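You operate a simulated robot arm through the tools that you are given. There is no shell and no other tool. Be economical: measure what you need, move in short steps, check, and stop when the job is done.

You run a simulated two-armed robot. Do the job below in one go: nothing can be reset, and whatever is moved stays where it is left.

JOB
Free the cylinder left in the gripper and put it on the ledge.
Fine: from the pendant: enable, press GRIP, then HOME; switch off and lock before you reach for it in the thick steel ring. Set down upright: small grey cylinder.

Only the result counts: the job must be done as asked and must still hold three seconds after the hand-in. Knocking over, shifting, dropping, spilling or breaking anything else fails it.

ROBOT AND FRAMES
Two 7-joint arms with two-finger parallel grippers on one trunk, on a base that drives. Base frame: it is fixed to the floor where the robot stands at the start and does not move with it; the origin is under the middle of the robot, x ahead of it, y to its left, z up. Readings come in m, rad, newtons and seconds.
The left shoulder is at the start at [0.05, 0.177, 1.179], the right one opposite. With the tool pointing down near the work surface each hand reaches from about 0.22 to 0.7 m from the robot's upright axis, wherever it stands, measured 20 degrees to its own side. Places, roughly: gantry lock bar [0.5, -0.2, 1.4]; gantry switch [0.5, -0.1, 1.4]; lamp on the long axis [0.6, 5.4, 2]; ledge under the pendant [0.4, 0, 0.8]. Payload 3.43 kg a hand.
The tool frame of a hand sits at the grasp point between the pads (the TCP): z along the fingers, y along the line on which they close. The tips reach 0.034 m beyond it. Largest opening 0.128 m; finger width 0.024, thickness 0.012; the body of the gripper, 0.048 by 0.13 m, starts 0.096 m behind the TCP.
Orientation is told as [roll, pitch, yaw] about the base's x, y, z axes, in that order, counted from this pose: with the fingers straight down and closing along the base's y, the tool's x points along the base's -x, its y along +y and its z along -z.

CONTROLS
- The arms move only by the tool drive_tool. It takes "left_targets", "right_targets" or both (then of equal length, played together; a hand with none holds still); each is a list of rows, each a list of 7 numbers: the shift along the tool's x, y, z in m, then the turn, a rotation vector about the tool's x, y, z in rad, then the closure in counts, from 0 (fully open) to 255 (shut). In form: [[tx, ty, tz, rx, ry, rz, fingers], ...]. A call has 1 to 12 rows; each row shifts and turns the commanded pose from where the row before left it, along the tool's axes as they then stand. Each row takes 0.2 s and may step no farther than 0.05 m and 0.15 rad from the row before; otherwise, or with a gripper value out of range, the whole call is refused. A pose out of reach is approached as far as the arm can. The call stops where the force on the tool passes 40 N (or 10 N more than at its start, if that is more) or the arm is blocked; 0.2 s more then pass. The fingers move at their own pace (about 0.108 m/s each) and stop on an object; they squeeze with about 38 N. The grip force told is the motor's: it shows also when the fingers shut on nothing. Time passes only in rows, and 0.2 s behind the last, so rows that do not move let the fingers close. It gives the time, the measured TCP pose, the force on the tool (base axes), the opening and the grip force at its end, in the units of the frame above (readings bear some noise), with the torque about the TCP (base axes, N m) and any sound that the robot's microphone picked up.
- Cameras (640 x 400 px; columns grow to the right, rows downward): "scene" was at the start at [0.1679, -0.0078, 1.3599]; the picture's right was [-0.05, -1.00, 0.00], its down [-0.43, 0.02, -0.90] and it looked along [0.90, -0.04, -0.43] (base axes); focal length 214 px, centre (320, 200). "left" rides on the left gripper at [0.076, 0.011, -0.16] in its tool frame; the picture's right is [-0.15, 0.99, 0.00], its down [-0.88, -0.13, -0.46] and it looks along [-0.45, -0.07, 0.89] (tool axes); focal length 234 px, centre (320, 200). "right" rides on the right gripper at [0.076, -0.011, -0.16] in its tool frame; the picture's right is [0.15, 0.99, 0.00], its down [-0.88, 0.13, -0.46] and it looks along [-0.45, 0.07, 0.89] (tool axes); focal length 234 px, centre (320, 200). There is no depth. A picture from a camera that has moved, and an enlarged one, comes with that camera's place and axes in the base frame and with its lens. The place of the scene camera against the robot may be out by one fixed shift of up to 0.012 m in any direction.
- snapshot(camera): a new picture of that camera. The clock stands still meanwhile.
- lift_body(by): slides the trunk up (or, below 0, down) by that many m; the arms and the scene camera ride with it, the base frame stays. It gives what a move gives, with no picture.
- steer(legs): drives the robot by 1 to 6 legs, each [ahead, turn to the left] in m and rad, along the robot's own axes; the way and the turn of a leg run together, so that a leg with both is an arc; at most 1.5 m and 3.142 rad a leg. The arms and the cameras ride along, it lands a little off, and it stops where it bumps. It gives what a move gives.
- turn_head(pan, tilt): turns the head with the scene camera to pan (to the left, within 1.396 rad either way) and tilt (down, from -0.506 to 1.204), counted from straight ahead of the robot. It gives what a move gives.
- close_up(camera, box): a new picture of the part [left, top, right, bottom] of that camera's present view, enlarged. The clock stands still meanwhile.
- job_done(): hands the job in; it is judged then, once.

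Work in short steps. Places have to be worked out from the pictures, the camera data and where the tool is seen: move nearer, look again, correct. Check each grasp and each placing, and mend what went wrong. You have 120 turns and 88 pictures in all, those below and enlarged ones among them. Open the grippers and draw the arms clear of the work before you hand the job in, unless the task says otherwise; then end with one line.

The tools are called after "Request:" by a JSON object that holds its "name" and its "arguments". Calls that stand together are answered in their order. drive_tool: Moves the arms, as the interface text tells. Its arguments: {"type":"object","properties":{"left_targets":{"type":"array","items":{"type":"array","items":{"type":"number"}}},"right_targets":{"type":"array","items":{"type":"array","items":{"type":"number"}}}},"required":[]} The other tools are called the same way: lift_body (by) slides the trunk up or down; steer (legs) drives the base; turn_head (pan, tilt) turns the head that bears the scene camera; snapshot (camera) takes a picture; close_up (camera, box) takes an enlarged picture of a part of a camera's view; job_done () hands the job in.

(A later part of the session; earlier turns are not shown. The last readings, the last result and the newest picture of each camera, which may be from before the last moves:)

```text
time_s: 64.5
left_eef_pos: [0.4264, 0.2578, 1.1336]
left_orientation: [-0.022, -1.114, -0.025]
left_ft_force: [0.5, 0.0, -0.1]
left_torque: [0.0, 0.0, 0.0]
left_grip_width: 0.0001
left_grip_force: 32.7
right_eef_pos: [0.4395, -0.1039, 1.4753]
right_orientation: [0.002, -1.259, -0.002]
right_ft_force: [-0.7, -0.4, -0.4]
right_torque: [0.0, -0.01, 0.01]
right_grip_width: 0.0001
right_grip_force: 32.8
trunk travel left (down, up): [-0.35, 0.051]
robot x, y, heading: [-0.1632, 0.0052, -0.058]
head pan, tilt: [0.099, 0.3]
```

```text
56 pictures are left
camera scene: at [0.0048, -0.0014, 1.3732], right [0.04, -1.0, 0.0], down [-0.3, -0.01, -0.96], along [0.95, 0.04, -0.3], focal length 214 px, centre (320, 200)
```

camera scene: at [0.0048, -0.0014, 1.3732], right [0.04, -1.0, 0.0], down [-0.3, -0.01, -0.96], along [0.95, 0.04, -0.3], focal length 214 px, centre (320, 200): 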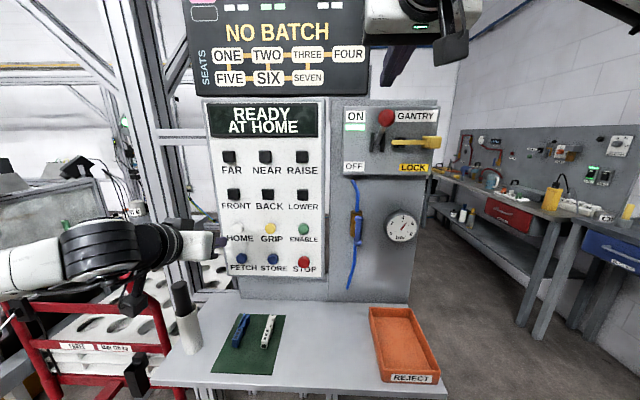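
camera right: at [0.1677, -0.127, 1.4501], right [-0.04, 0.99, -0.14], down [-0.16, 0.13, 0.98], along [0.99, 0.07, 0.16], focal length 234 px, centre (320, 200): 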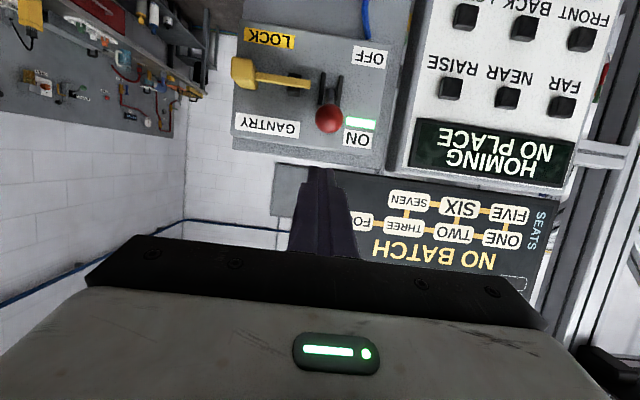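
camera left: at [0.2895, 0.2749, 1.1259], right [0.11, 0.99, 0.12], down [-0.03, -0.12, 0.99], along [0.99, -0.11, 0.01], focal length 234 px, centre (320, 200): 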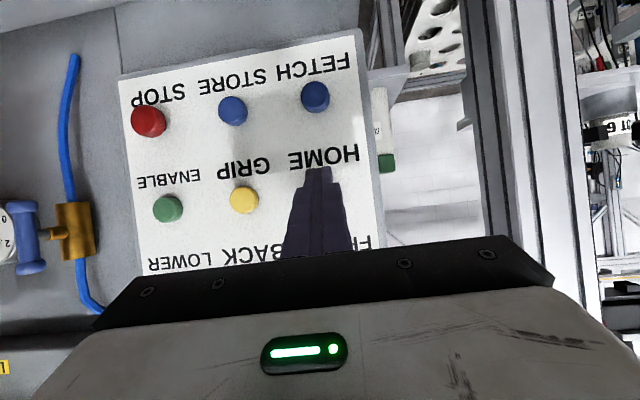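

READY AT HOME. Now I'll push the knob straight down.

Request:
{"name": "drive_tool", "arguments": {"right_targets": [[0.019, -0.005, 0.006, 0, 0, 0, 255], [0.019, 0, 0.006, 0, 0, 0, 255], [0.019, 0, 0.006, 0, 0, 0, 255], [0.019, 0, 0.006, 0, 0, 0, 255], [0.019, 0, 0.006, 0, 0, 0, 255], [0.019, 0, 0.006, 0, 0, 0, 255]]}}

Request:
{"name": "snapshot", "arguments": {"camera": "scene"}}

```text
time_s: 65.9
left_eef_pos: [0.4257, 0.258, 1.1345]
left_orientation: [-0.019, -1.115, -0.026]
left_ft_force: [-0.6, -0.5, 0.3]
left_torque: [-0.01, 0.0, 0.0]
left_grip_width: 0.0001
left_grip_force: 33.0
right_eef_pos: [0.439, -0.1133, 1.3538]
right_orientation: [0.003, -1.259, -0.002]
right_ft_force: [0.4, 0.4, 0.4]
right_torque: [0.03, 0.01, -0.03]
right_grip_width: 0.0002
right_grip_force: 33.3
trunk travel left (down, up): [-0.35, 0.051]
robot x, y, heading: [-0.1629, 0.0062, -0.051]
head pan, tilt: [0.099, 0.3]
```

```text
55 pictures are left
camera scene: at [0.005, -0.0016, 1.3732], right [0.04, -1.0, 0.0], down [-0.3, -0.01, -0.96], along [0.95, 0.04, -0.3], focal length 214 px, centre (320, 200)
```

scene: 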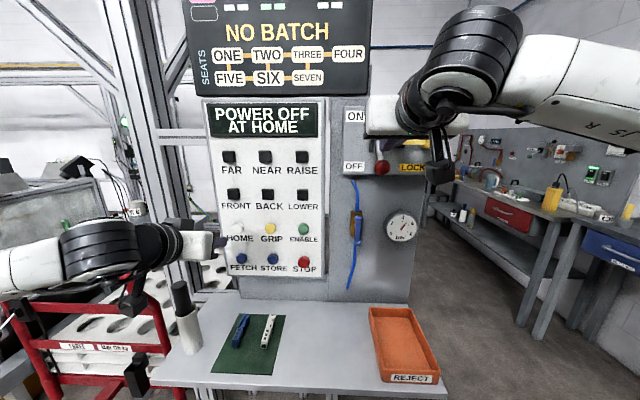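

POWER OFF: the lever is down. I'll retract and view the lock bar.

Request:
{"name": "drive_tool", "arguments": {"right_targets": [[-0.015, 0, -0.045, 0, 0, 0, 255], [0.005, -0.04, -0.025, 0, 0, 0, 255], [0.012, -0.047, 0.004, 0, 0, 0, 255], [0.012, -0.047, 0.004, 0, 0, 0, 255], [0, -0.04, 0, 0, 0, 0, 255]]}}

Request:
{"name": "snapshot", "arguments": {"camera": "scene"}}

Request:
{"name": "snapshot", "arguments": {"camera": "right"}}

```text
time_s: 67.1
left_eef_pos: [0.4253, 0.2582, 1.1347]
left_orientation: [-0.022, -1.113, -0.026]
left_ft_force: [-0.4, -0.3, -0.3]
left_torque: [0.0, 0.0, 0.02]
left_grip_width: 0.0
left_grip_force: 33.0
right_eef_pos: [0.3731, -0.2856, 1.3584]
right_orientation: [-0.004, -1.261, 0.001]
right_ft_force: [0.2, -0.2, 0.1]
right_torque: [0.0, -0.03, 0.0]
right_grip_width: 0.0
right_grip_force: 33.3
trunk travel left (down, up): [-0.35, 0.051]
robot x, y, heading: [-0.1647, 0.0045, -0.056]
head pan, tilt: [0.099, 0.3]
```

```text
54 pictures are left
camera scene: at [0.0047, -0.0019, 1.3733], right [0.04, -1.0, 0.0], down [-0.3, -0.01, -0.96], along [0.95, 0.04, -0.3], focal length 214 px, centre (320, 200)
```

scene: 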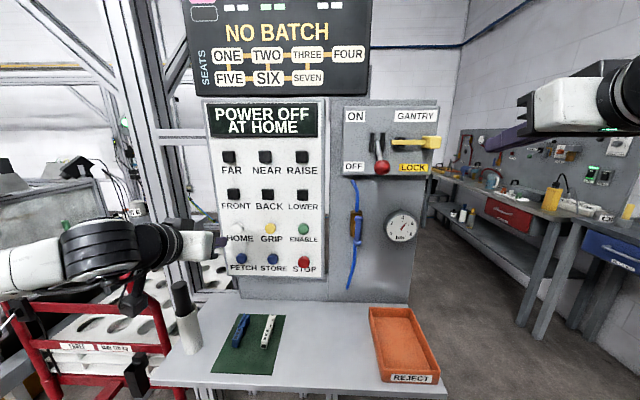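

```text
53 pictures are left
camera right: at [0.1974, -0.2972, 1.3336], right [-0.04, 0.99, -0.14], down [-0.17, 0.13, 0.98], along [0.99, 0.07, 0.16], focal length 234 px, centre (320, 200)
```

right: 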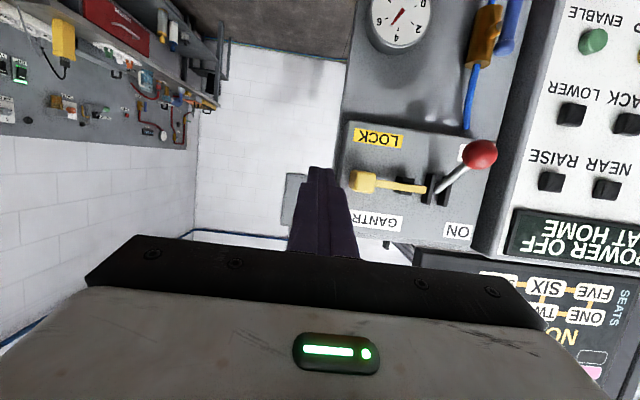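

The handle is at about [0.49,-0.227,1.35]. I'll advance to its right side with the tips at x≈0.5, then push left.

Request:
{"name": "drive_tool", "arguments": {"right_targets": [[-0.01, 0, 0.03, 0, 0, 0, 255], [-0.01, 0, 0.03, 0, 0, 0, 255], [-0.01, 0, 0.03, 0, 0, 0, 255], [0, 0.015, 0, 0, 0, 0, 255]]}}

Request:
{"name": "snapshot", "arguments": {"camera": "right"}}

Request:
{"name": "snapshot", "arguments": {"camera": "scene"}}

```text
time_s: 68.1
left_eef_pos: [0.4257, 0.2582, 1.1339]
left_orientation: [-0.021, -1.114, -0.025]
left_ft_force: [0.4, -0.3, -1.0]
left_torque: [0.01, 0.04, 0.02]
left_grip_width: 0.0
left_grip_force: 33.4
right_eef_pos: [0.4695, -0.2724, 1.3603]
right_orientation: [0.001, -1.261, -0.001]
right_ft_force: [-0.2, 0.9, -0.6]
right_torque: [0.03, 0.02, -0.02]
right_grip_width: 0.0
right_grip_force: 32.9
trunk travel left (down, up): [-0.35, 0.051]
robot x, y, heading: [-0.1666, 0.0034, -0.057]
head pan, tilt: [0.099, 0.3]
```

```text
52 pictures are left
camera right: at [0.2934, -0.2831, 1.3366], right [-0.04, 0.99, -0.14], down [-0.16, 0.13, 0.98], along [0.99, 0.07, 0.16], focal length 234 px, centre (320, 200)
```

right: 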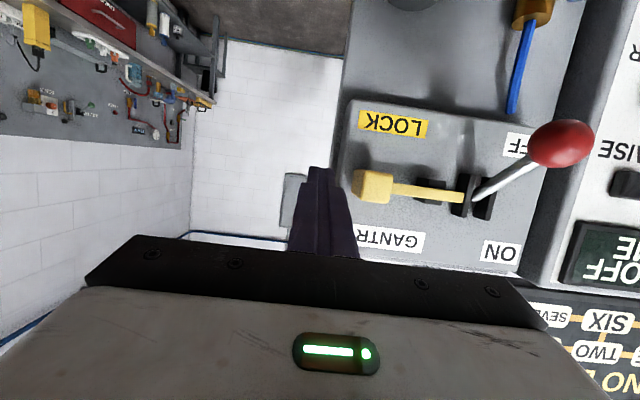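

```text
51 pictures are left
camera scene: at [0.0046, -0.001, 1.3733], right [0.04, -1.0, 0.0], down [-0.3, -0.01, -0.96], along [0.95, 0.04, -0.3], focal length 214 px, centre (320, 200)
```

scene: 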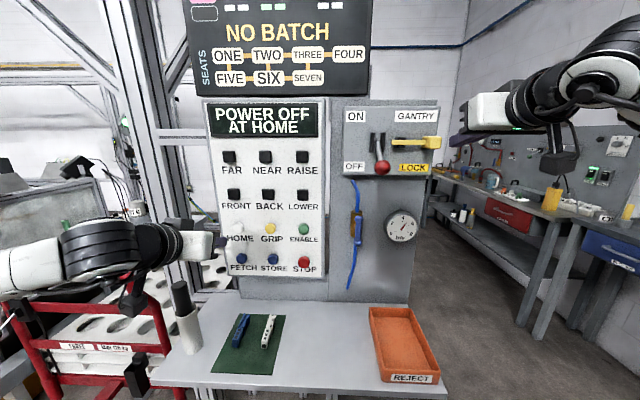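

Aligned in height. I'll push left in small steps.

Request:
{"name": "drive_tool", "arguments": {"right_targets": [[0, 0.015, 0, 0, 0, 0, 255], [0, 0.015, 0, 0, 0, 0, 255], [0, 0.012, 0, 0, 0, 0, 255], [0, 0.012, 0, 0, 0, 0, 255], [0, 0.012, 0, 0, 0, 0, 255], [0, 0.012, 0, 0, 0, 0, 255]]}}

Request:
{"name": "snapshot", "arguments": {"camera": "right"}}

Request:
{"name": "snapshot", "arguments": {"camera": "scene"}}

```text
time_s: 69.5
left_eef_pos: [0.4266, 0.2554, 1.1354]
left_orientation: [-0.011, -1.115, -0.032]
left_ft_force: [-0.9, -0.1, -0.7]
left_torque: [-0.01, 0.0, -0.03]
left_grip_width: 0.0001
left_grip_force: 32.8
right_eef_pos: [0.4711, -0.2061, 1.3596]
right_orientation: [0.016, -1.258, -0.031]
right_ft_force: [-2.6, -24.5, -0.8]
right_torque: [-0.23, 0.06, -0.43]
right_grip_width: 0.0
right_grip_force: 33.1
trunk travel left (down, up): [-0.35, 0.051]
robot x, y, heading: [-0.1633, 0.0033, -0.058]
head pan, tilt: [0.099, 0.3]
```

```text
50 pictures are left
camera right: at [0.2946, -0.2152, 1.3366], right [-0.03, 0.99, -0.13], down [-0.16, 0.13, 0.98], along [0.99, 0.05, 0.16], focal length 234 px, centre (320, 200)
```

right: 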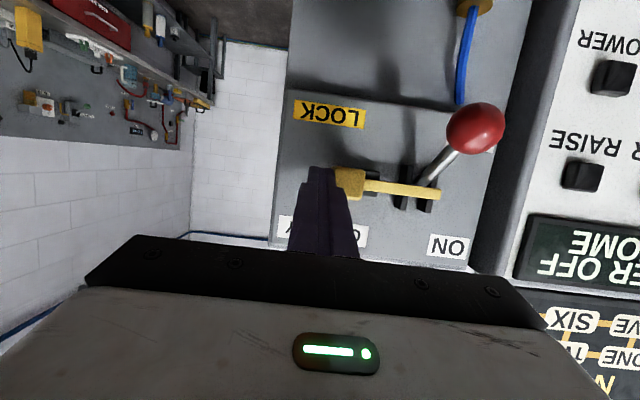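

```text
49 pictures are left
camera scene: at [0.0041, -0.0064, 1.3733], right [0.04, -1.0, 0.0], down [-0.29, -0.01, -0.96], along [0.95, 0.04, -0.29], focal length 214 px, centre (320, 200)
```

scene: 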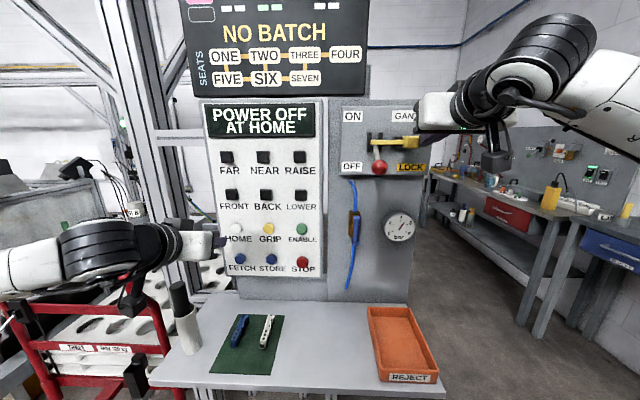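

The bar is now across the lever slot, with a reaction of −24 N. I'll push a little more to be sure it's at its stop.

Request:
{"name": "drive_tool", "arguments": {"right_targets": [[0, 0.008, 0, 0, 0, 0, 255], [0, 0.006, 0, 0, 0, 0, 255]]}}

Request:
{"name": "close_up", "arguments": {"camera": "right", "box": [260, 60, 540, 260]}}

```text
time_s: 70.1
left_eef_pos: [0.4259, 0.2569, 1.1356]
left_orientation: [-0.02, -1.113, -0.027]
left_ft_force: [-0.3, 0.8, 0.4]
left_torque: [-0.04, -0.02, -0.09]
left_grip_width: 0.0002
left_grip_force: 33.4
right_eef_pos: [0.4713, -0.2069, 1.3603]
right_orientation: [0.003, -1.252, -0.054]
right_ft_force: [-7.8, -18.5, -3.4]
right_torque: [-0.18, 0.13, -0.14]
right_grip_width: 0.0
right_grip_force: 32.9
trunk travel left (down, up): [-0.35, 0.051]
robot x, y, heading: [-0.1609, 0.0008, -0.06]
head pan, tilt: [0.099, 0.3]
stopped in row 2 (right hand): the force on the tool passed its limit at 42 N (the readings are from after the stop); the commanded pose is now the measured one
```

```text
2.00 times, centred on (400, 160) of right
camera zoom: at [0.2944, -0.2093, 1.3379], right [0.0, 0.99, -0.14], down [-0.15, 0.14, 0.98], along [0.99, 0.02, 0.15], focal length 468 px, centre (160, 280)
```

zoom: 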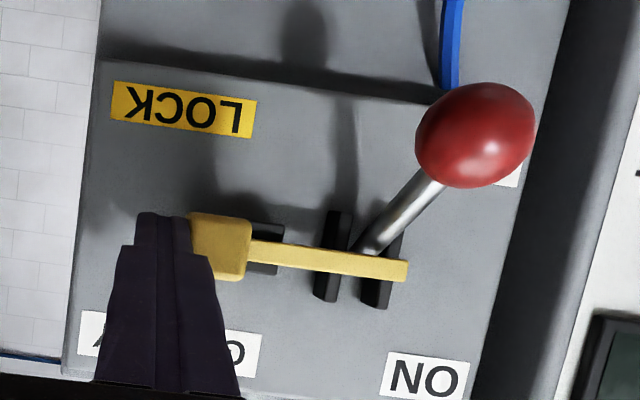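

It's locked hard against the stop. Now I'll withdraw both hands and fold them back to pointing down, tucked close.

Request:
{"name": "drive_tool", "arguments": {"right_targets": [[0, -0.03, 0, 0, 0, 0, 255], [0, 0, -0.045, 0, 0, 0, 255], [0, 0, -0.045, 0, 0, 0, 255], [0, 0, -0.045, 0, 0, 0, 255], [0, 0, -0.045, 0, 0, 0, 255], [0, 0, -0.045, 0, 0, 0, 255], [0, 0, -0.03, 0, 0, 0, 255], [0, 0, 0, 0, 0.14, 0, 255], [0, 0, 0, 0, 0.14, 0, 255], [0, 0, 0, 0, 0.14, 0, 255], [0, 0, 0, 0, 0.14, 0, 255]], "left_targets": [[0, 0, -0.04, 0, 0, 0, 255], [0, 0, -0.04, 0, 0, 0, 255], [0, 0, -0.04, 0, 0, 0, 255], [0, 0, -0.03, 0, 0.14, 0, 255], [0, 0, 0, 0, 0.14, 0, 255], [0, 0, 0, 0, 0.14, 0, 255], [0, 0, 0, 0, 0.14, 0, 255], [0, 0, 0, 0, 0.14, 0, 255], [0, 0, 0, 0, 0.14, 0, 255], [0, 0, 0, 0, 0.14, 0, 255], [0, 0, 0, 0, 0.135, 0, 255]]}}

Request:
{"name": "drive_tool", "arguments": {"right_targets": [[0, 0, 0, 0, 0.14, 0, 255], [0, 0, 0, 0, 0.14, 0, 255], [0, 0, 0, 0, 0.14, 0, 255], [0, 0, 0, 0, 0.14, 0, 255], [0, 0, 0.05, 0, 0.13, 0, 255], [0, 0, 0.05, 0, 0, 0, 255], [0, 0, 0.05, 0, 0, 0, 255], [0, 0, 0.05, 0, 0, 0, 255], [0, 0, 0.05, 0, 0, 0, 255], [0, 0, 0.04, 0, 0, 0, 255]]}}

Request:
{"name": "snapshot", "arguments": {"camera": "scene"}}

```text
time_s: 72.5
left_eef_pos: [0.2918, 0.265, 1.201]
left_orientation: [-0.011, 0.003, -0.044]
left_ft_force: [0.0, 0.9, -0.4]
left_torque: [0.0, -0.02, 0.02]
left_grip_width: 0.0
left_grip_force: 32.9
right_eef_pos: [0.2272, -0.2205, 1.4403]
right_orientation: [0.002, -0.696, -0.032]
right_ft_force: [-0.1, -0.3, -0.6]
right_torque: [0.0, -0.01, -0.02]
right_grip_width: 0.0
right_grip_force: 32.8
trunk travel left (down, up): [-0.35, 0.051]
robot x, y, heading: [-0.1641, 0.0047, -0.057]
head pan, tilt: [0.099, 0.3]
```

```text
time_s: 74.7
left_eef_pos: [0.2932, 0.2641, 1.1999]
left_orientation: [-0.009, 0.002, -0.045]
left_ft_force: [0.1, -0.6, 0.0]
left_torque: [-0.01, -0.03, -0.01]
left_grip_width: 0.0001
left_grip_force: 33.3
right_eef_pos: [0.2344, -0.2197, 1.1265]
right_orientation: [0.002, -0.011, -0.034]
right_ft_force: [-0.4, -0.6, -0.2]
right_torque: [0.02, 0.01, 0.02]
right_grip_width: 0.0
right_grip_force: 33.3
right hand out of reach, approached as far as the arm can: row 4
trunk travel left (down, up): [-0.35, 0.051]
robot x, y, heading: [-0.1668, 0.0023, -0.056]
head pan, tilt: [0.099, 0.3]
```

```text
47 pictures are left
camera scene: at [0.0051, -0.0026, 1.3732], right [0.04, -1.0, 0.0], down [-0.3, -0.01, -0.96], along [0.95, 0.04, -0.3], focal length 214 px, centre (320, 200)
```

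scene: 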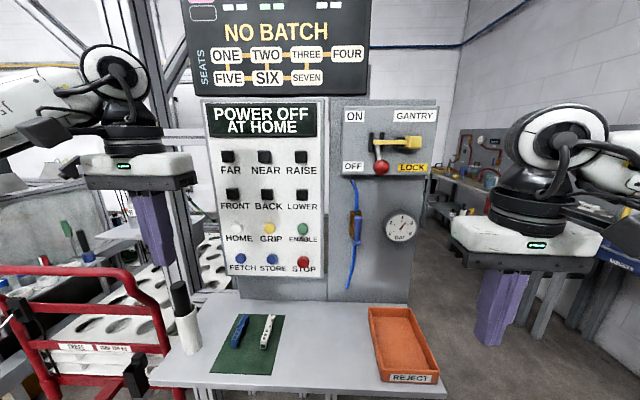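

Locked and off. Now I'll drive around to stand in front of the cart bay, first at a distance.

Request:
{"name": "steer", "arguments": {"legs": [[-0.4, 0], [0, 1.628], [0.65, 0], [0, -1.571]]}}

Request:
{"name": "turn_head", "arguments": {"pan": 0.1, "tilt": 0.4}}

Request:
{"name": "snapshot", "arguments": {"camera": "scene"}}

```text
time_s: 88.2
left_eef_pos: [-0.1138, 0.979, 1.2002]
left_orientation: [-0.009, 0.001, 0.005]
left_ft_force: [0.5, 0.4, -0.3]
left_torque: [0.03, 0.0, 0.01]
left_grip_width: 0.0
left_grip_force: 33.4
right_eef_pos: [-0.1467, 0.4904, 1.1292]
right_orientation: [0.0, -0.006, 0.018]
right_ft_force: [0.7, 0.1, -0.4]
right_torque: [0.04, 0.0, 0.02]
right_grip_width: 0.0
right_grip_force: 32.7
trunk travel left (down, up): [-0.35, 0.051]
robot x, y, heading: [-0.5575, 0.691, -0.01]
head pan, tilt: [0.099, 0.3]
```

```text
time_s: 88.9
left_eef_pos: [-0.1152, 0.9771, 1.1996]
left_orientation: [-0.009, 0.002, 0.006]
left_ft_force: [0.1, 0.1, -0.7]
left_torque: [-0.01, 0.0, -0.01]
left_grip_width: 0.0
left_grip_force: 32.9
right_eef_pos: [-0.1469, 0.4911, 1.1277]
right_orientation: [-0.001, -0.006, 0.018]
right_ft_force: [0.1, 0.0, -0.6]
right_torque: [0.0, 0.03, 0.0]
right_grip_width: 0.0001
right_grip_force: 33.2
trunk travel left (down, up): [-0.35, 0.051]
robot x, y, heading: [-0.5538, 0.695, -0.009]
head pan, tilt: [0.099, 0.4]
```

```text
46 pictures are left
camera scene: at [-0.3884, 0.6962, 1.364], right [0.09, -1.0, 0.0], down [-0.39, -0.03, -0.92], along [0.92, 0.08, -0.39], focal length 214 px, centre (320, 200)
```

scene: 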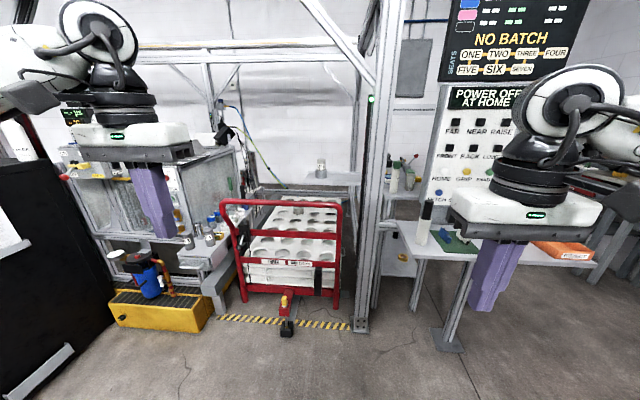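

The way ahead is clear; the cart's pedal is at x≈0.56. I'll drive 0.45 m forward, then look.

Request:
{"name": "steer", "arguments": {"legs": [[0.45, 0.009]]}}

Request:
{"name": "turn_head", "arguments": {"pan": 0.1, "tilt": 0.55}}

Request:
{"name": "snapshot", "arguments": {"camera": "scene"}}

```text
time_s: 91.6
left_eef_pos: [0.3345, 0.9792, 1.199]
left_orientation: [-0.012, 0.001, 0.015]
left_ft_force: [-0.1, -0.3, -0.4]
left_torque: [0.01, 0.04, 0.01]
left_grip_width: 0.0
left_grip_force: 32.7
right_eef_pos: [0.3053, 0.4918, 1.1272]
right_orientation: [0.0, -0.007, 0.027]
right_ft_force: [-0.6, 0.1, 0.4]
right_torque: [0.01, 0.02, 0.07]
right_grip_width: 0.0001
right_grip_force: 33.0
trunk travel left (down, up): [-0.35, 0.051]
robot x, y, heading: [-0.1044, 0.686, -0.002]
head pan, tilt: [0.099, 0.4]
```

```text
time_s: 92.3
left_eef_pos: [0.3335, 0.9795, 1.1995]
left_orientation: [-0.009, 0.002, 0.015]
left_ft_force: [0.2, 0.0, 0.9]
left_torque: [0.01, -0.04, 0.01]
left_grip_width: 0.0
left_grip_force: 32.9
right_eef_pos: [0.3044, 0.4921, 1.1279]
right_orientation: [0.0, -0.007, 0.027]
right_ft_force: [-0.1, 0.1, -0.1]
right_torque: [0.03, -0.01, 0.01]
right_grip_width: 0.0002
right_grip_force: 32.4
trunk travel left (down, up): [-0.35, 0.051]
robot x, y, heading: [-0.1046, 0.6892, -0.002]
head pan, tilt: [0.099, 0.55]
```

```text
45 pictures are left
camera scene: at [0.059, 0.6949, 1.3503], right [0.1, -1.0, 0.0], down [-0.52, -0.05, -0.85], along [0.85, 0.08, -0.52], focal length 214 px, centre (320, 200)
```

scene: 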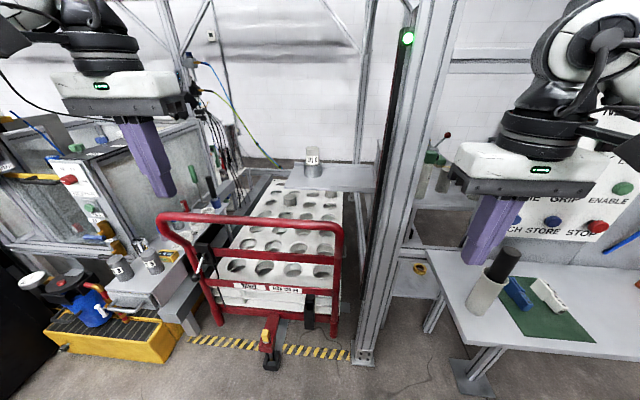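

The cart handle is at x≈0.59, z≈0.93, well below the hand. I'll tuck the right hand back 10 cm, then drive 0.22 m forward.

Request:
{"name": "drive_tool", "arguments": {"right_targets": [[0.04, 0, 0, 0, 0, 0, 255], [0.04, 0, 0, 0, 0, 0, 255], [0.03, 0, 0, 0, 0, 0, 255]], "left_targets": [[0, 0, -0.02, 0, 0, 0, 0], [0, 0, -0.01, 0, 0, 0, 0], [0, 0, 0, 0, 0, 0, 0]]}}

Request:
{"name": "steer", "arguments": {"legs": [[0.22, 0]]}}

Request:
{"name": "snapshot", "arguments": {"camera": "scene"}}

Request:
{"name": "snapshot", "arguments": {"camera": "left"}}

```text
time_s: 93.1
left_eef_pos: [0.3318, 0.9805, 1.2306]
left_orientation: [-0.007, 0.002, 0.012]
left_ft_force: [0.0, 0.1, 0.2]
left_torque: [0.02, 0.0, -0.01]
left_grip_width: 0.1277
left_grip_force: 0.1
right_eef_pos: [0.1952, 0.4873, 1.1287]
right_orientation: [0.001, -0.008, 0.028]
right_ft_force: [0.7, -0.3, 0.6]
right_torque: [-0.01, 0.01, 0.01]
right_grip_width: 0.0
right_grip_force: 32.9
trunk travel left (down, up): [-0.35, 0.051]
robot x, y, heading: [-0.106, 0.6899, -0.003]
head pan, tilt: [0.099, 0.55]
```

```text
time_s: 94.8
left_eef_pos: [0.5518, 0.9814, 1.2275]
left_orientation: [-0.01, 0.001, 0.02]
left_ft_force: [0.0, -0.2, 0.0]
left_torque: [0.03, 0.04, 0.01]
left_grip_width: 0.1281
left_grip_force: 0.0
right_eef_pos: [0.4162, 0.4892, 1.1286]
right_orientation: [-0.001, -0.007, 0.03]
right_ft_force: [0.2, 0.4, 0.7]
right_torque: [0.02, 0.01, 0.01]
right_grip_width: 0.0001
right_grip_force: 33.1
trunk travel left (down, up): [-0.35, 0.051]
robot x, y, heading: [0.1117, 0.6894, 0.002]
head pan, tilt: [0.099, 0.55]
```

```text
44 pictures are left
camera scene: at [0.2784, 0.6954, 1.3501], right [0.1, -0.99, 0.0], down [-0.52, -0.05, -0.85], along [0.85, 0.09, -0.52], focal length 214 px, centre (320, 200)
```

scene: 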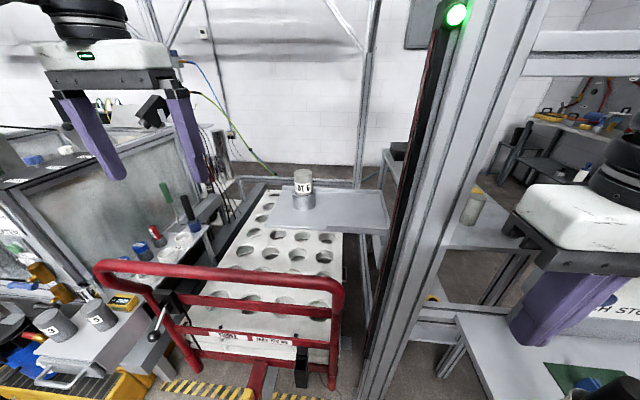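

```text
43 pictures are left
camera left: at [0.4756, 0.9946, 1.388], right [0.13, 0.99, -0.01], down [0.88, -0.11, 0.46], along [0.45, -0.07, -0.89], focal length 234 px, centre (320, 200)
```

left: 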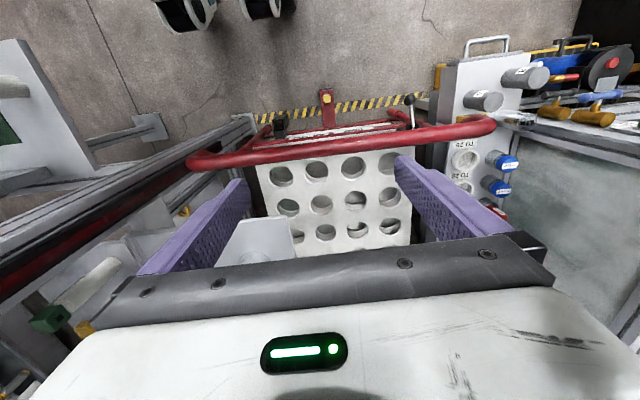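

The cylinder top is at about [0.79,0.795,1.108], the ring top at z≈1.057, with about 5 cm exposed. I'll move the open left hand above it.

Request:
{"name": "drive_tool", "arguments": {"left_targets": [[0, 0, 0, 0, 0, 0.02, 0], [-0.034, -0.0266, 0, 0, 0, 0, 0], [-0.034, -0.0266, 0, 0, 0, 0, 0], [-0.034, -0.0266, 0, 0, 0, 0, 0], [-0.034, -0.0266, 0, 0, 0, 0, 0], [-0.034, -0.0266, 0, 0, 0, 0, 0], [-0.034, -0.0266, 0, 0, 0, 0, 0], [-0.014, -0.0266, 0, 0, 0, 0, 0], [0, 0, 0, 0, 0, 0, 0]]}}

Request:
{"name": "snapshot", "arguments": {"camera": "scene"}}

Request:
{"name": "snapshot", "arguments": {"camera": "left"}}

```text
time_s: 96.8
left_eef_pos: [0.6928, 0.8014, 1.2169]
left_orientation: [-0.01, 0.001, -0.003]
left_ft_force: [0.6, 0.2, -0.2]
left_torque: [0.03, 0.0, 0.0]
left_grip_width: 0.1279
left_grip_force: 0.1
left hand out of reach, approached as far as the arm can: row 6, 7, 8
right_eef_pos: [0.4163, 0.4892, 1.1274]
right_orientation: [0.0, -0.007, 0.029]
right_ft_force: [0.7, -0.1, 0.2]
right_torque: [0.0, 0.01, -0.02]
right_grip_width: 0.0
right_grip_force: 32.9
trunk travel left (down, up): [-0.35, 0.051]
robot x, y, heading: [0.1134, 0.6862, 0.001]
head pan, tilt: [0.099, 0.55]
```

```text
42 pictures are left
camera scene: at [0.2779, 0.6954, 1.3502], right [0.1, -0.99, 0.0], down [-0.52, -0.05, -0.85], along [0.85, 0.09, -0.52], focal length 214 px, centre (320, 200)
```

scene: 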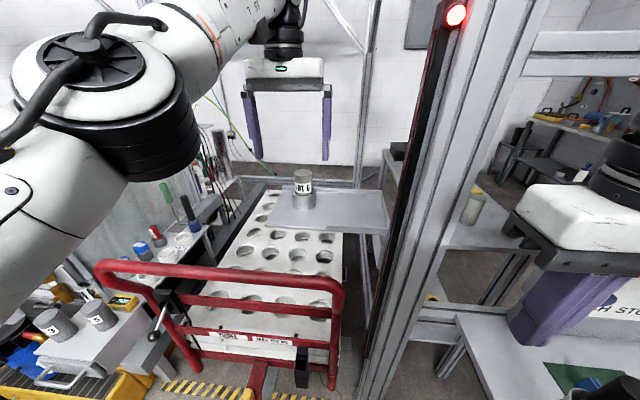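

```text
41 pictures are left
camera left: at [0.6174, 0.8157, 1.3764], right [0.15, 0.99, -0.01], down [0.88, -0.13, 0.46], along [0.45, -0.08, -0.89], focal length 234 px, centre (320, 200)
```

left: 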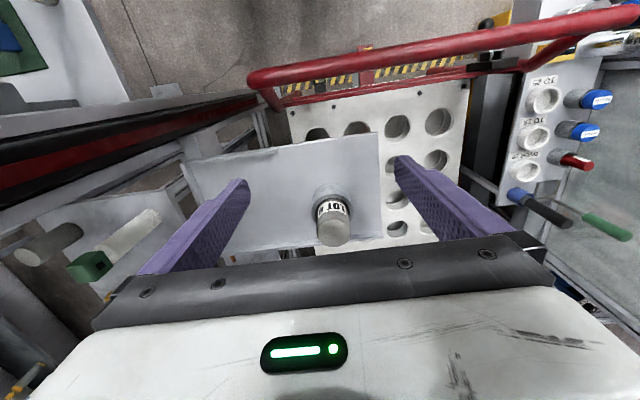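

The hand is out of reach by about 10 cm. Before driving closer I'll check the floor gap to the cart pedal.

Request:
{"name": "turn_head", "arguments": {"pan": 0.1, "tilt": 1.2}}

Request:
{"name": "snapshot", "arguments": {"camera": "scene"}}

```text
time_s: 97.8
left_eef_pos: [0.6921, 0.8, 1.2175]
left_orientation: [-0.011, 0.0, -0.004]
left_ft_force: [0.2, -0.3, -0.4]
left_torque: [-0.01, 0.0, 0.02]
left_grip_width: 0.1283
left_grip_force: 0.1
right_eef_pos: [0.4156, 0.4885, 1.1281]
right_orientation: [0.001, -0.007, 0.03]
right_ft_force: [0.5, -0.1, 0.2]
right_torque: [-0.01, 0.04, 0.0]
right_grip_width: 0.0
right_grip_force: 32.9
trunk travel left (down, up): [-0.35, 0.051]
robot x, y, heading: [0.1126, 0.6899, 0.007]
head pan, tilt: [0.099, 1.201]
```

```text
40 pictures are left
camera scene: at [0.244, 0.692, 1.3012], right [0.1, -0.99, 0.0], down [-0.93, -0.09, -0.36], along [0.36, 0.04, -0.93], focal length 214 px, centre (320, 200)
```

scene: 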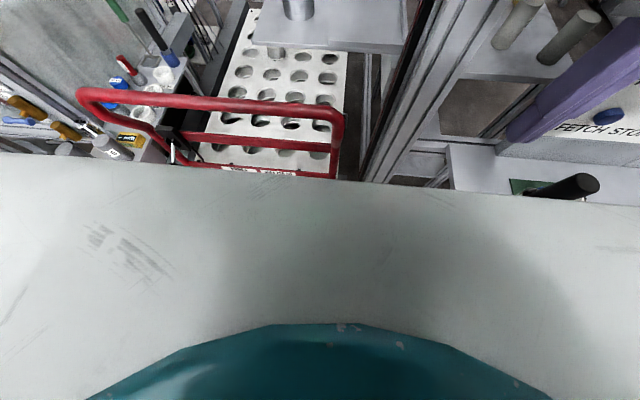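

The chest is far from the handle, and the pedal is off to the left (y≈1.0). I'll drive 0.08 m forward slowly.

Request:
{"name": "steer", "arguments": {"legs": [[0.08, 0]]}}

Request:
{"name": "snapshot", "arguments": {"camera": "left"}}

```text
time_s: 98.9
left_eef_pos: [0.7712, 0.801, 1.217]
left_orientation: [-0.01, 0.002, -0.002]
left_ft_force: [0.3, 0.6, 0.0]
left_torque: [0.0, 0.01, 0.02]
left_grip_width: 0.128
left_grip_force: 0.0
right_eef_pos: [0.4932, 0.4893, 1.1282]
right_orientation: [0.001, -0.008, 0.03]
right_ft_force: [-0.2, 0.5, 0.0]
right_torque: [-0.03, 0.06, 0.04]
right_grip_width: 0.0
right_grip_force: 32.6
trunk travel left (down, up): [-0.35, 0.051]
robot x, y, heading: [0.187, 0.6946, -0.002]
head pan, tilt: [0.099, 1.201]
```

```text
39 pictures are left
camera left: at [0.696, 0.8157, 1.3761], right [0.15, 0.99, -0.01], down [0.88, -0.13, 0.46], along [0.45, -0.08, -0.89], focal length 234 px, centre (320, 200)
```

left: 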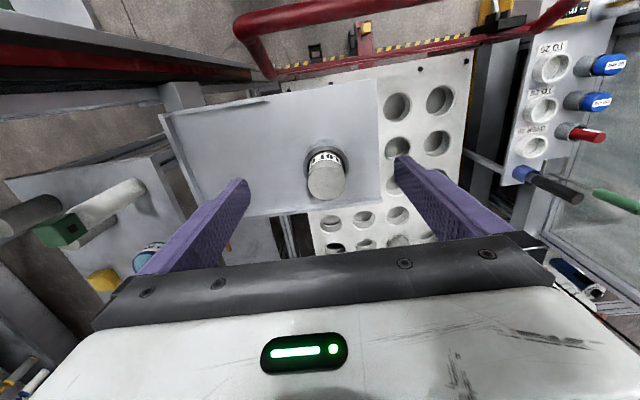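

From the hand camera the cylinder top is at about [0.81,0.803,1.10]. I'll shift 3.5 cm ahead while lowering to z≈1.16 (tips at 1.126).

Request:
{"name": "drive_tool", "arguments": {"left_targets": [[-0.018, 0.001, 0.02, 0, 0, 0, 0], [-0.018, 0.001, 0.02, 0, 0, 0, 0], [0, 0, 0.01, 0, 0, 0, 0], [0, 0, 0, 0, 0, 0, 0]]}}

Request:
{"name": "snapshot", "arguments": {"camera": "left"}}

```text
time_s: 99.9
left_eef_pos: [0.7884, 0.8013, 1.1769]
left_orientation: [-0.009, 0.004, -0.003]
left_ft_force: [-0.2, -0.1, 0.2]
left_torque: [-0.02, 0.0, 0.02]
left_grip_width: 0.1279
left_grip_force: 0.0
left hand out of reach, approached as far as the arm can: row 1, 2, 3
right_eef_pos: [0.4918, 0.4901, 1.1279]
right_orientation: [0.0, -0.007, 0.027]
right_ft_force: [1.0, -0.5, 0.1]
right_torque: [0.01, -0.01, 0.02]
right_grip_width: 0.0002
right_grip_force: 33.2
trunk travel left (down, up): [-0.35, 0.051]
robot x, y, heading: [0.1908, 0.6883, 0.004]
head pan, tilt: [0.099, 1.201]
```

```text
38 pictures are left
camera left: at [0.7129, 0.8163, 1.3374], right [0.15, 0.99, -0.01], down [0.88, -0.13, 0.45], along [0.45, -0.08, -0.89], focal length 234 px, centre (320, 200)
```

left: 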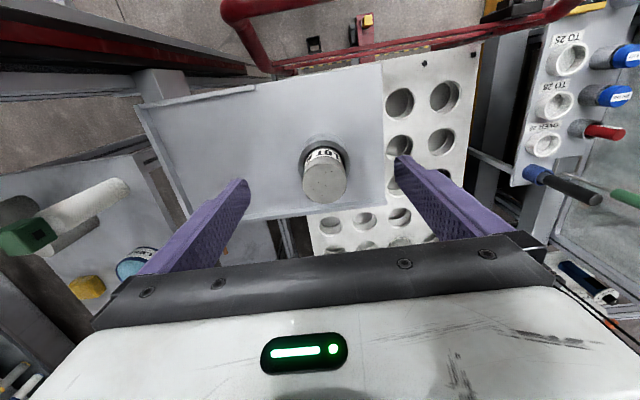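

I'm about 2.5 cm short in x (target 0.812). I'll creep the base 0.03 m forward.

Request:
{"name": "steer", "arguments": {"legs": [[0.035, 0]]}}

Request:
{"name": "snapshot", "arguments": {"camera": "left"}}

```text
time_s: 100.7
left_eef_pos: [0.8199, 0.8008, 1.179]
left_orientation: [-0.009, -0.001, -0.003]
left_ft_force: [-0.4, 0.6, -0.6]
left_torque: [-0.01, 0.01, -0.05]
left_grip_width: 0.128
left_grip_force: 0.1
right_eef_pos: [0.5256, 0.4891, 1.1295]
right_orientation: [0.001, -0.01, 0.03]
right_ft_force: [-0.3, -0.4, -0.8]
right_torque: [-0.02, 0.01, 0.0]
right_grip_width: 0.0
right_grip_force: 33.5
trunk travel left (down, up): [-0.35, 0.051]
robot x, y, heading: [0.2243, 0.6887, 0.005]
head pan, tilt: [0.099, 1.201]
heard: click
```

```text
37 pictures are left
camera left: at [0.7445, 0.8155, 1.339], right [0.15, 0.99, -0.01], down [0.88, -0.13, 0.46], along [0.45, -0.08, -0.89], focal length 234 px, centre (320, 200)
```

left: 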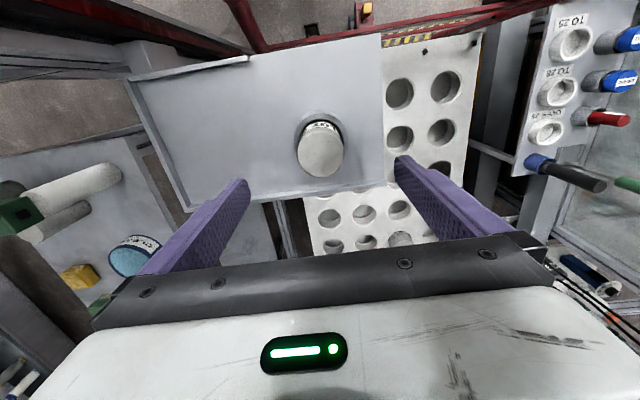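

I heard a click while creeping forward, so I'll check the surroundings before grasping.

Request:
{"name": "turn_head", "arguments": {"pan": -0.3, "tilt": 0.5}}

Request:
{"name": "snapshot", "arguments": {"camera": "scene"}}

Request:
{"name": "snapshot", "arguments": {"camera": "right"}}

```text
time_s: 101.8
left_eef_pos: [0.8206, 0.8015, 1.1799]
left_orientation: [-0.009, 0.0, -0.004]
left_ft_force: [0.0, -0.4, 0.8]
left_torque: [0.0, 0.03, 0.0]
left_grip_width: 0.1279
left_grip_force: 0.1
right_eef_pos: [0.5259, 0.4894, 1.1296]
right_orientation: [0.0, -0.011, 0.028]
right_ft_force: [0.2, 0.7, -0.8]
right_torque: [-0.02, 0.03, 0.0]
right_grip_width: 0.0001
right_grip_force: 33.1
trunk travel left (down, up): [-0.35, 0.051]
robot x, y, heading: [0.223, 0.6906, -0.001]
head pan, tilt: [-0.3, 0.499]
```

```text
36 pictures are left
camera scene: at [0.3849, 0.6589, 1.3551], right [-0.29, -0.96, 0.0], down [-0.46, 0.14, -0.88], along [0.84, -0.26, -0.48], focal length 214 px, centre (320, 200)
```

scene: 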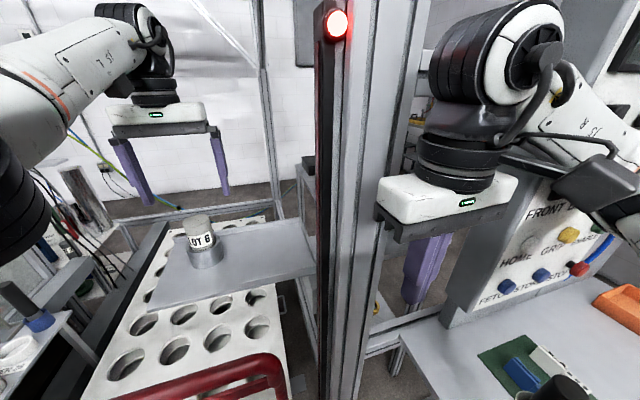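

```text
35 pictures are left
camera right: at [0.4478, 0.4747, 1.2873], right [-0.17, 0.98, 0.0], down [0.87, 0.15, 0.46], along [0.46, 0.08, -0.89], focal length 234 px, centre (320, 200)
```

right: 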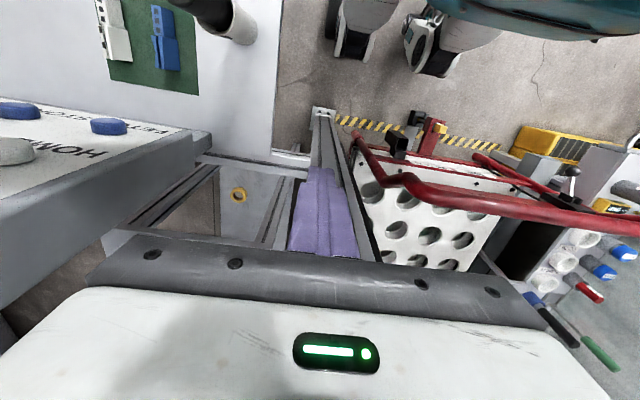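

Nothing has been disturbed and the gantry is powered off, so I'll go on. I'll lower the left hand around the cylinder to z≈1.097.

Request:
{"name": "drive_tool", "arguments": {"left_targets": [[0.006, 0.002, 0.02, 0.009, 0, 0, 0], [0, 0, 0.02, 0, 0, 0, 0], [0, 0, 0.02, 0, 0, 0, 0], [0, 0, 0.012, 0, 0, 0, 0], [0, 0, 0.009, 0, 0, 0, 0], [0, 0, 0, 0, 0, 0, 0]]}}

Request:
{"name": "snapshot", "arguments": {"camera": "left"}}

Request:
{"name": "close_up", "arguments": {"camera": "scene", "box": [90, 80, 290, 300]}}

```text
time_s: 103.2
left_eef_pos: [0.8337, 0.7968, 1.1377]
left_orientation: [-0.019, 0.002, -0.004]
left_ft_force: [0.0, 0.0, -0.3]
left_torque: [-0.01, -0.03, -0.01]
left_grip_width: 0.1281
left_grip_force: 0.1
left hand out of reach, approached as far as the arm can: row 1, 2, 3, 4, 5
right_eef_pos: [0.5266, 0.4896, 1.1295]
right_orientation: [0.002, -0.011, 0.027]
right_ft_force: [0.2, 0.5, 0.7]
right_torque: [0.01, -0.01, 0.01]
right_grip_width: 0.0
right_grip_force: 33.3
trunk travel left (down, up): [-0.35, 0.051]
robot x, y, heading: [0.2262, 0.6871, -0.002]
head pan, tilt: [-0.3, 0.499]
```

```text
34 pictures are left
camera left: at [0.7601, 0.8128, 1.2971], right [0.15, 0.99, -0.02], down [0.88, -0.13, 0.46], along [0.45, -0.08, -0.89], focal length 234 px, centre (320, 200)
```

left: 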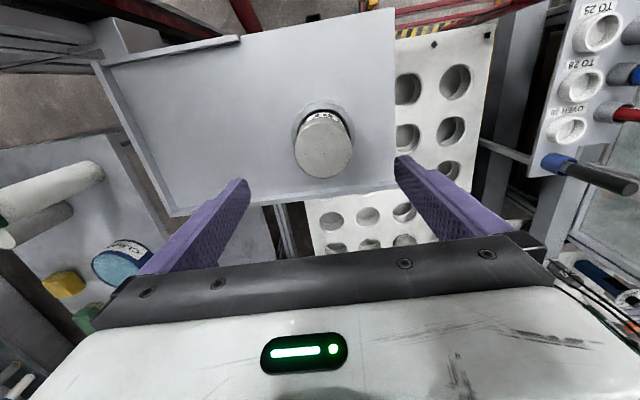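

```text
1.82 times, centred on (190, 190) of scene
camera zoom: at [0.3848, 0.659, 1.3552], right [-0.29, -0.96, 0.0], down [-0.46, 0.14, -0.88], along [0.84, -0.26, -0.48], focal length 390 px, centre (556, 218)
```

zoom: 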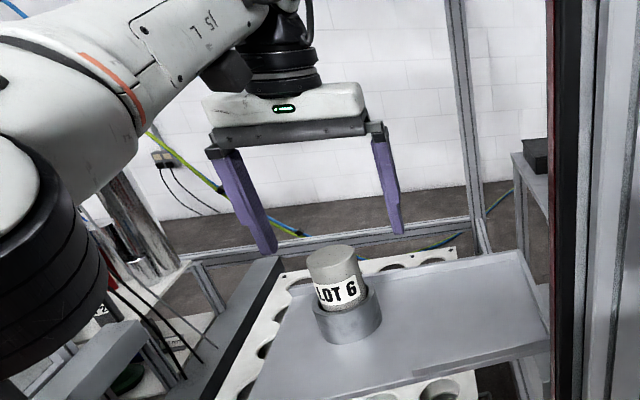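

The arm is at a joint limit for going lower, so I'll lower with the trunk instead. First I'll correct x by −0.02 and y by +0.008.

Request:
{"name": "drive_tool", "arguments": {"left_targets": [[0.011, 0.005, 0, 0.009, 0, 0, 0], [0.01, 0.004, 0, 0.009, 0, 0, 0], [0, 0, 0, 0, 0, 0, 0]]}}

Request:
{"name": "lift_body", "arguments": {"by": -0.02}}

Request:
{"name": "snapshot", "arguments": {"camera": "left"}}

```text
time_s: 104.0
left_eef_pos: [0.8362, 0.7967, 1.1386]
left_orientation: [-0.018, 0.001, -0.003]
left_ft_force: [-0.2, 0.4, -0.2]
left_torque: [0.0, -0.01, -0.03]
left_grip_width: 0.1281
left_grip_force: 0.0
left hand out of reach, approached as far as the arm can: row 1, 2
right_eef_pos: [0.5256, 0.4881, 1.1295]
right_orientation: [0.001, -0.009, 0.029]
right_ft_force: [-0.4, 0.4, 0.6]
right_torque: [0.0, 0.01, -0.01]
right_grip_width: 0.0001
right_grip_force: 32.9
trunk travel left (down, up): [-0.35, 0.051]
robot x, y, heading: [0.2275, 0.6918, 0.004]
head pan, tilt: [-0.3, 0.499]
```

```text
time_s: 104.7
left_eef_pos: [0.8355, 0.7965, 1.1166]
left_orientation: [-0.017, 0.003, -0.003]
left_ft_force: [-0.6, 0.8, 0.2]
left_torque: [0.03, 0.0, 0.01]
left_grip_width: 0.128
left_grip_force: 0.2
right_eef_pos: [0.5259, 0.4885, 1.108]
right_orientation: [0.001, -0.007, 0.029]
right_ft_force: [0.1, -0.1, -0.2]
right_torque: [-0.01, 0.07, 0.03]
right_grip_width: 0.0001
right_grip_force: 33.3
trunk travel left (down, up): [-0.33, 0.071]
robot x, y, heading: [0.2255, 0.6908, 0.001]
head pan, tilt: [-0.3, 0.499]
```

```text
32 pictures are left
camera left: at [0.7603, 0.8133, 1.2766], right [0.15, 0.99, -0.02], down [0.88, -0.13, 0.46], along [0.45, -0.08, -0.89], focal length 234 px, centre (320, 200)
```

left: 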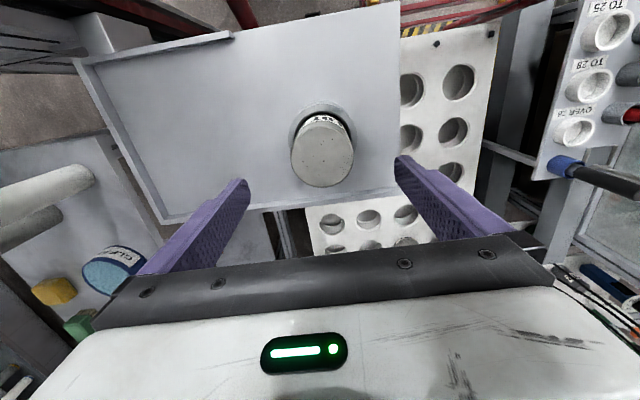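

The arm is stuck at its limit, so I'll fine-position with the base: back 0.022 m and turn 0.013 left. The fingers have plenty of side clearance.

Request:
{"name": "steer", "arguments": {"legs": [[-0.022, 0.013]]}}

Request:
{"name": "snapshot", "arguments": {"camera": "left"}}

```text
time_s: 105.5
left_eef_pos: [0.813, 0.8054, 1.1171]
left_orientation: [-0.019, 0.003, 0.011]
left_ft_force: [-0.7, -1.1, 0.1]
left_torque: [0.02, -0.05, 0.02]
left_grip_width: 0.1277
left_grip_force: 0.0
right_eef_pos: [0.5072, 0.4944, 1.1083]
right_orientation: [0.0, -0.009, 0.043]
right_ft_force: [-0.6, 0.7, -0.1]
right_torque: [-0.01, -0.03, 0.01]
right_grip_width: 0.0001
right_grip_force: 33.1
trunk travel left (down, up): [-0.33, 0.071]
robot x, y, heading: [0.2016, 0.6881, 0.013]
head pan, tilt: [-0.3, 0.499]
```

```text
31 pictures are left
camera left: at [0.7379, 0.8206, 1.2764], right [0.14, 0.99, -0.02], down [0.88, -0.11, 0.45], along [0.45, -0.08, -0.89], focal length 234 px, centre (320, 200)
```

left: 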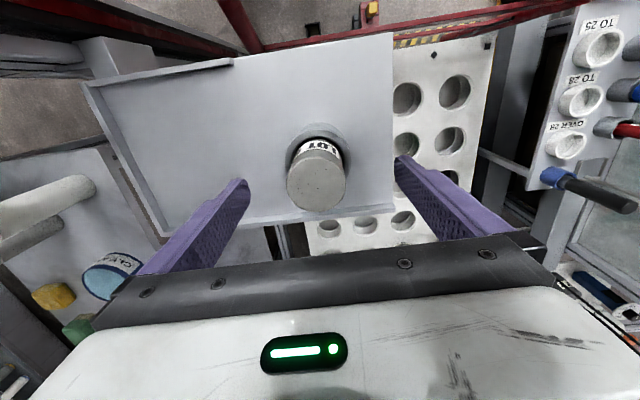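

TCP (0.813,0.805) matches the cylinder (0.812,0.804). I'll lower the trunk 0.02 more, then close.

Request:
{"name": "lift_body", "arguments": {"by": -0.02}}

Request:
{"name": "drive_tool", "arguments": {"left_targets": [[0, 0, 0, 0, 0, 0, 120], [0, 0, 0, 0, 0, 0, 200], [0, 0, 0, 0, 0, 0, 255], [0, 0, 0, 0, 0, 0, 255], [0, 0, 0, 0, 0, 0, 255]]}}

Request:
{"name": "snapshot", "arguments": {"camera": "left"}}

```text
time_s: 106.1
left_eef_pos: [0.8127, 0.8047, 1.0965]
left_orientation: [-0.018, 0.008, 0.011]
left_ft_force: [0.2, 0.0, 0.8]
left_torque: [0.03, -0.01, 0.02]
left_grip_width: 0.128
left_grip_force: 0.1
right_eef_pos: [0.5082, 0.4934, 1.0887]
right_orientation: [-0.002, -0.007, 0.042]
right_ft_force: [-0.5, -0.5, -0.9]
right_torque: [-0.02, 0.01, 0.02]
right_grip_width: 0.0
right_grip_force: 33.5
trunk travel left (down, up): [-0.31, 0.091]
robot x, y, heading: [0.2019, 0.6914, 0.019]
head pan, tilt: [-0.3, 0.499]
```

```text
time_s: 107.3
left_eef_pos: [0.8132, 0.804, 1.0962]
left_orientation: [-0.018, 0.005, 0.009]
left_ft_force: [0.1, -1.8, 2.2]
left_torque: [-0.06, -0.06, -0.04]
left_grip_width: 0.0492
left_grip_force: 37.9
right_eef_pos: [0.5083, 0.493, 1.0884]
right_orientation: [0.001, -0.009, 0.043]
right_ft_force: [-0.2, -0.1, 0.1]
right_torque: [-0.02, 0.0, 0.01]
right_grip_width: 0.0
right_grip_force: 32.9
trunk travel left (down, up): [-0.31, 0.091]
robot x, y, heading: [0.201, 0.6869, 0.012]
head pan, tilt: [-0.3, 0.499]
```

```text
30 pictures are left
camera left: at [0.7385, 0.8198, 1.2562], right [0.14, 0.99, -0.02], down [0.88, -0.11, 0.45], along [0.45, -0.08, -0.89], focal length 234 px, centre (320, 200)
```

left: 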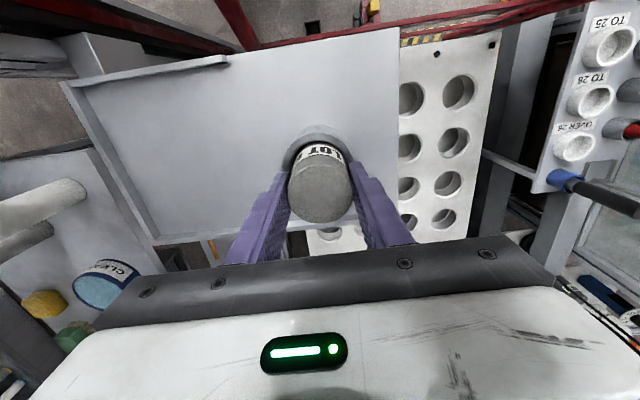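

Gripped at 0.049 m. I'll lift straight up with the trunk, checking for the ring sticking.

Request:
{"name": "lift_body", "arguments": {"by": 0.03}}

Request:
{"name": "lift_body", "arguments": {"by": 0.055}}

Request:
{"name": "snapshot", "arguments": {"camera": "scene"}}

```text
time_s: 108.1
left_eef_pos: [0.8147, 0.8043, 1.1264]
left_orientation: [-0.018, 0.005, 0.011]
left_ft_force: [-0.3, -1.6, -4.7]
left_torque: [0.02, 0.01, 0.0]
left_grip_width: 0.0491
left_grip_force: 38.2
right_eef_pos: [0.5094, 0.4926, 1.119]
right_orientation: [0.001, -0.006, 0.042]
right_ft_force: [-0.6, 0.1, -0.2]
right_torque: [-0.03, 0.01, 0.01]
right_grip_width: 0.0
right_grip_force: 33.0
trunk travel left (down, up): [-0.34, 0.061]
robot x, y, heading: [0.2003, 0.6902, 0.014]
head pan, tilt: [-0.3, 0.499]
```

```text
time_s: 109.0
left_eef_pos: [0.8137, 0.8056, 1.1806]
left_orientation: [-0.018, 0.005, 0.012]
left_ft_force: [0.6, 0.1, -3.9]
left_torque: [-0.02, 0.0, 0.03]
left_grip_width: 0.049
left_grip_force: 37.6
right_eef_pos: [0.5082, 0.4931, 1.1741]
right_orientation: [0.001, -0.007, 0.042]
right_ft_force: [-0.1, 0.2, 0.2]
right_torque: [0.01, 0.04, 0.01]
right_grip_width: 0.0
right_grip_force: 33.0
trunk travel left (down, up): [-0.395, 0.006]
robot x, y, heading: [0.2016, 0.6892, 0.016]
head pan, tilt: [-0.3, 0.499]
```

```text
29 pictures are left
camera scene: at [0.3665, 0.6615, 1.3997], right [-0.28, -0.96, 0.0], down [-0.46, 0.13, -0.88], along [0.84, -0.25, -0.48], focal length 214 px, centre (320, 200)
```

scene: 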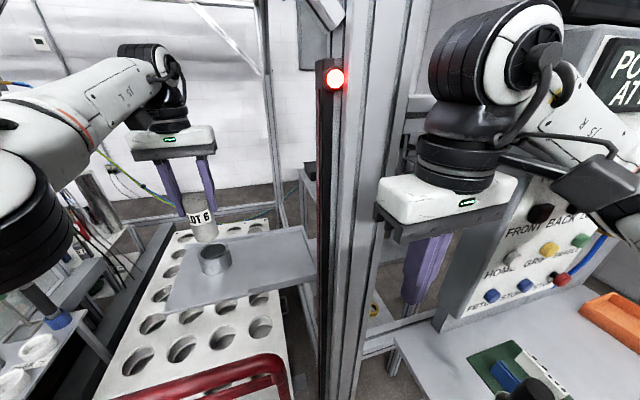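

The cylinder is out of the ring. I'll back straight out of the bay by 0.75 m.

Request:
{"name": "steer", "arguments": {"legs": [[-0.75, -0.01]]}}

Request:
{"name": "snapshot", "arguments": {"camera": "scene"}}

```text
time_s: 112.9
left_eef_pos: [0.1078, 0.7952, 1.1812]
left_orientation: [-0.017, 0.006, 0.005]
left_ft_force: [0.4, -1.1, -4.8]
left_torque: [0.0, -0.02, -0.01]
left_grip_width: 0.0492
left_grip_force: 38.1
right_eef_pos: [-0.1974, 0.4835, 1.1736]
right_orientation: [0.001, -0.007, 0.038]
right_ft_force: [0.2, 0.6, 0.3]
right_torque: [0.01, 0.01, 0.0]
right_grip_width: 0.0
right_grip_force: 32.8
trunk travel left (down, up): [-0.395, 0.006]
robot x, y, heading: [-0.5031, 0.682, 0.011]
head pan, tilt: [-0.3, 0.499]
```

```text
28 pictures are left
camera scene: at [-0.3399, 0.6519, 1.3998], right [-0.29, -0.96, 0.0], down [-0.46, 0.14, -0.88], along [0.84, -0.25, -0.48], focal length 214 px, centre (320, 200)
```

scene: 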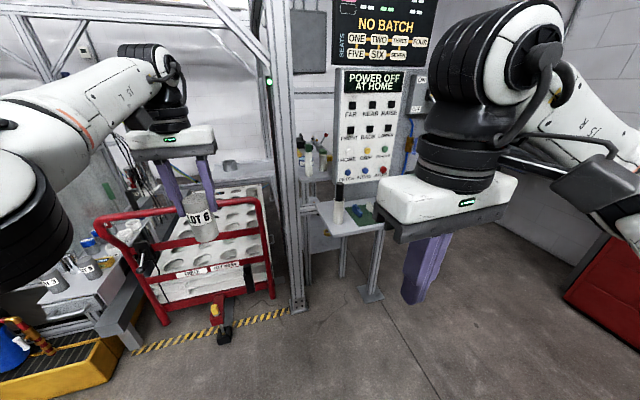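

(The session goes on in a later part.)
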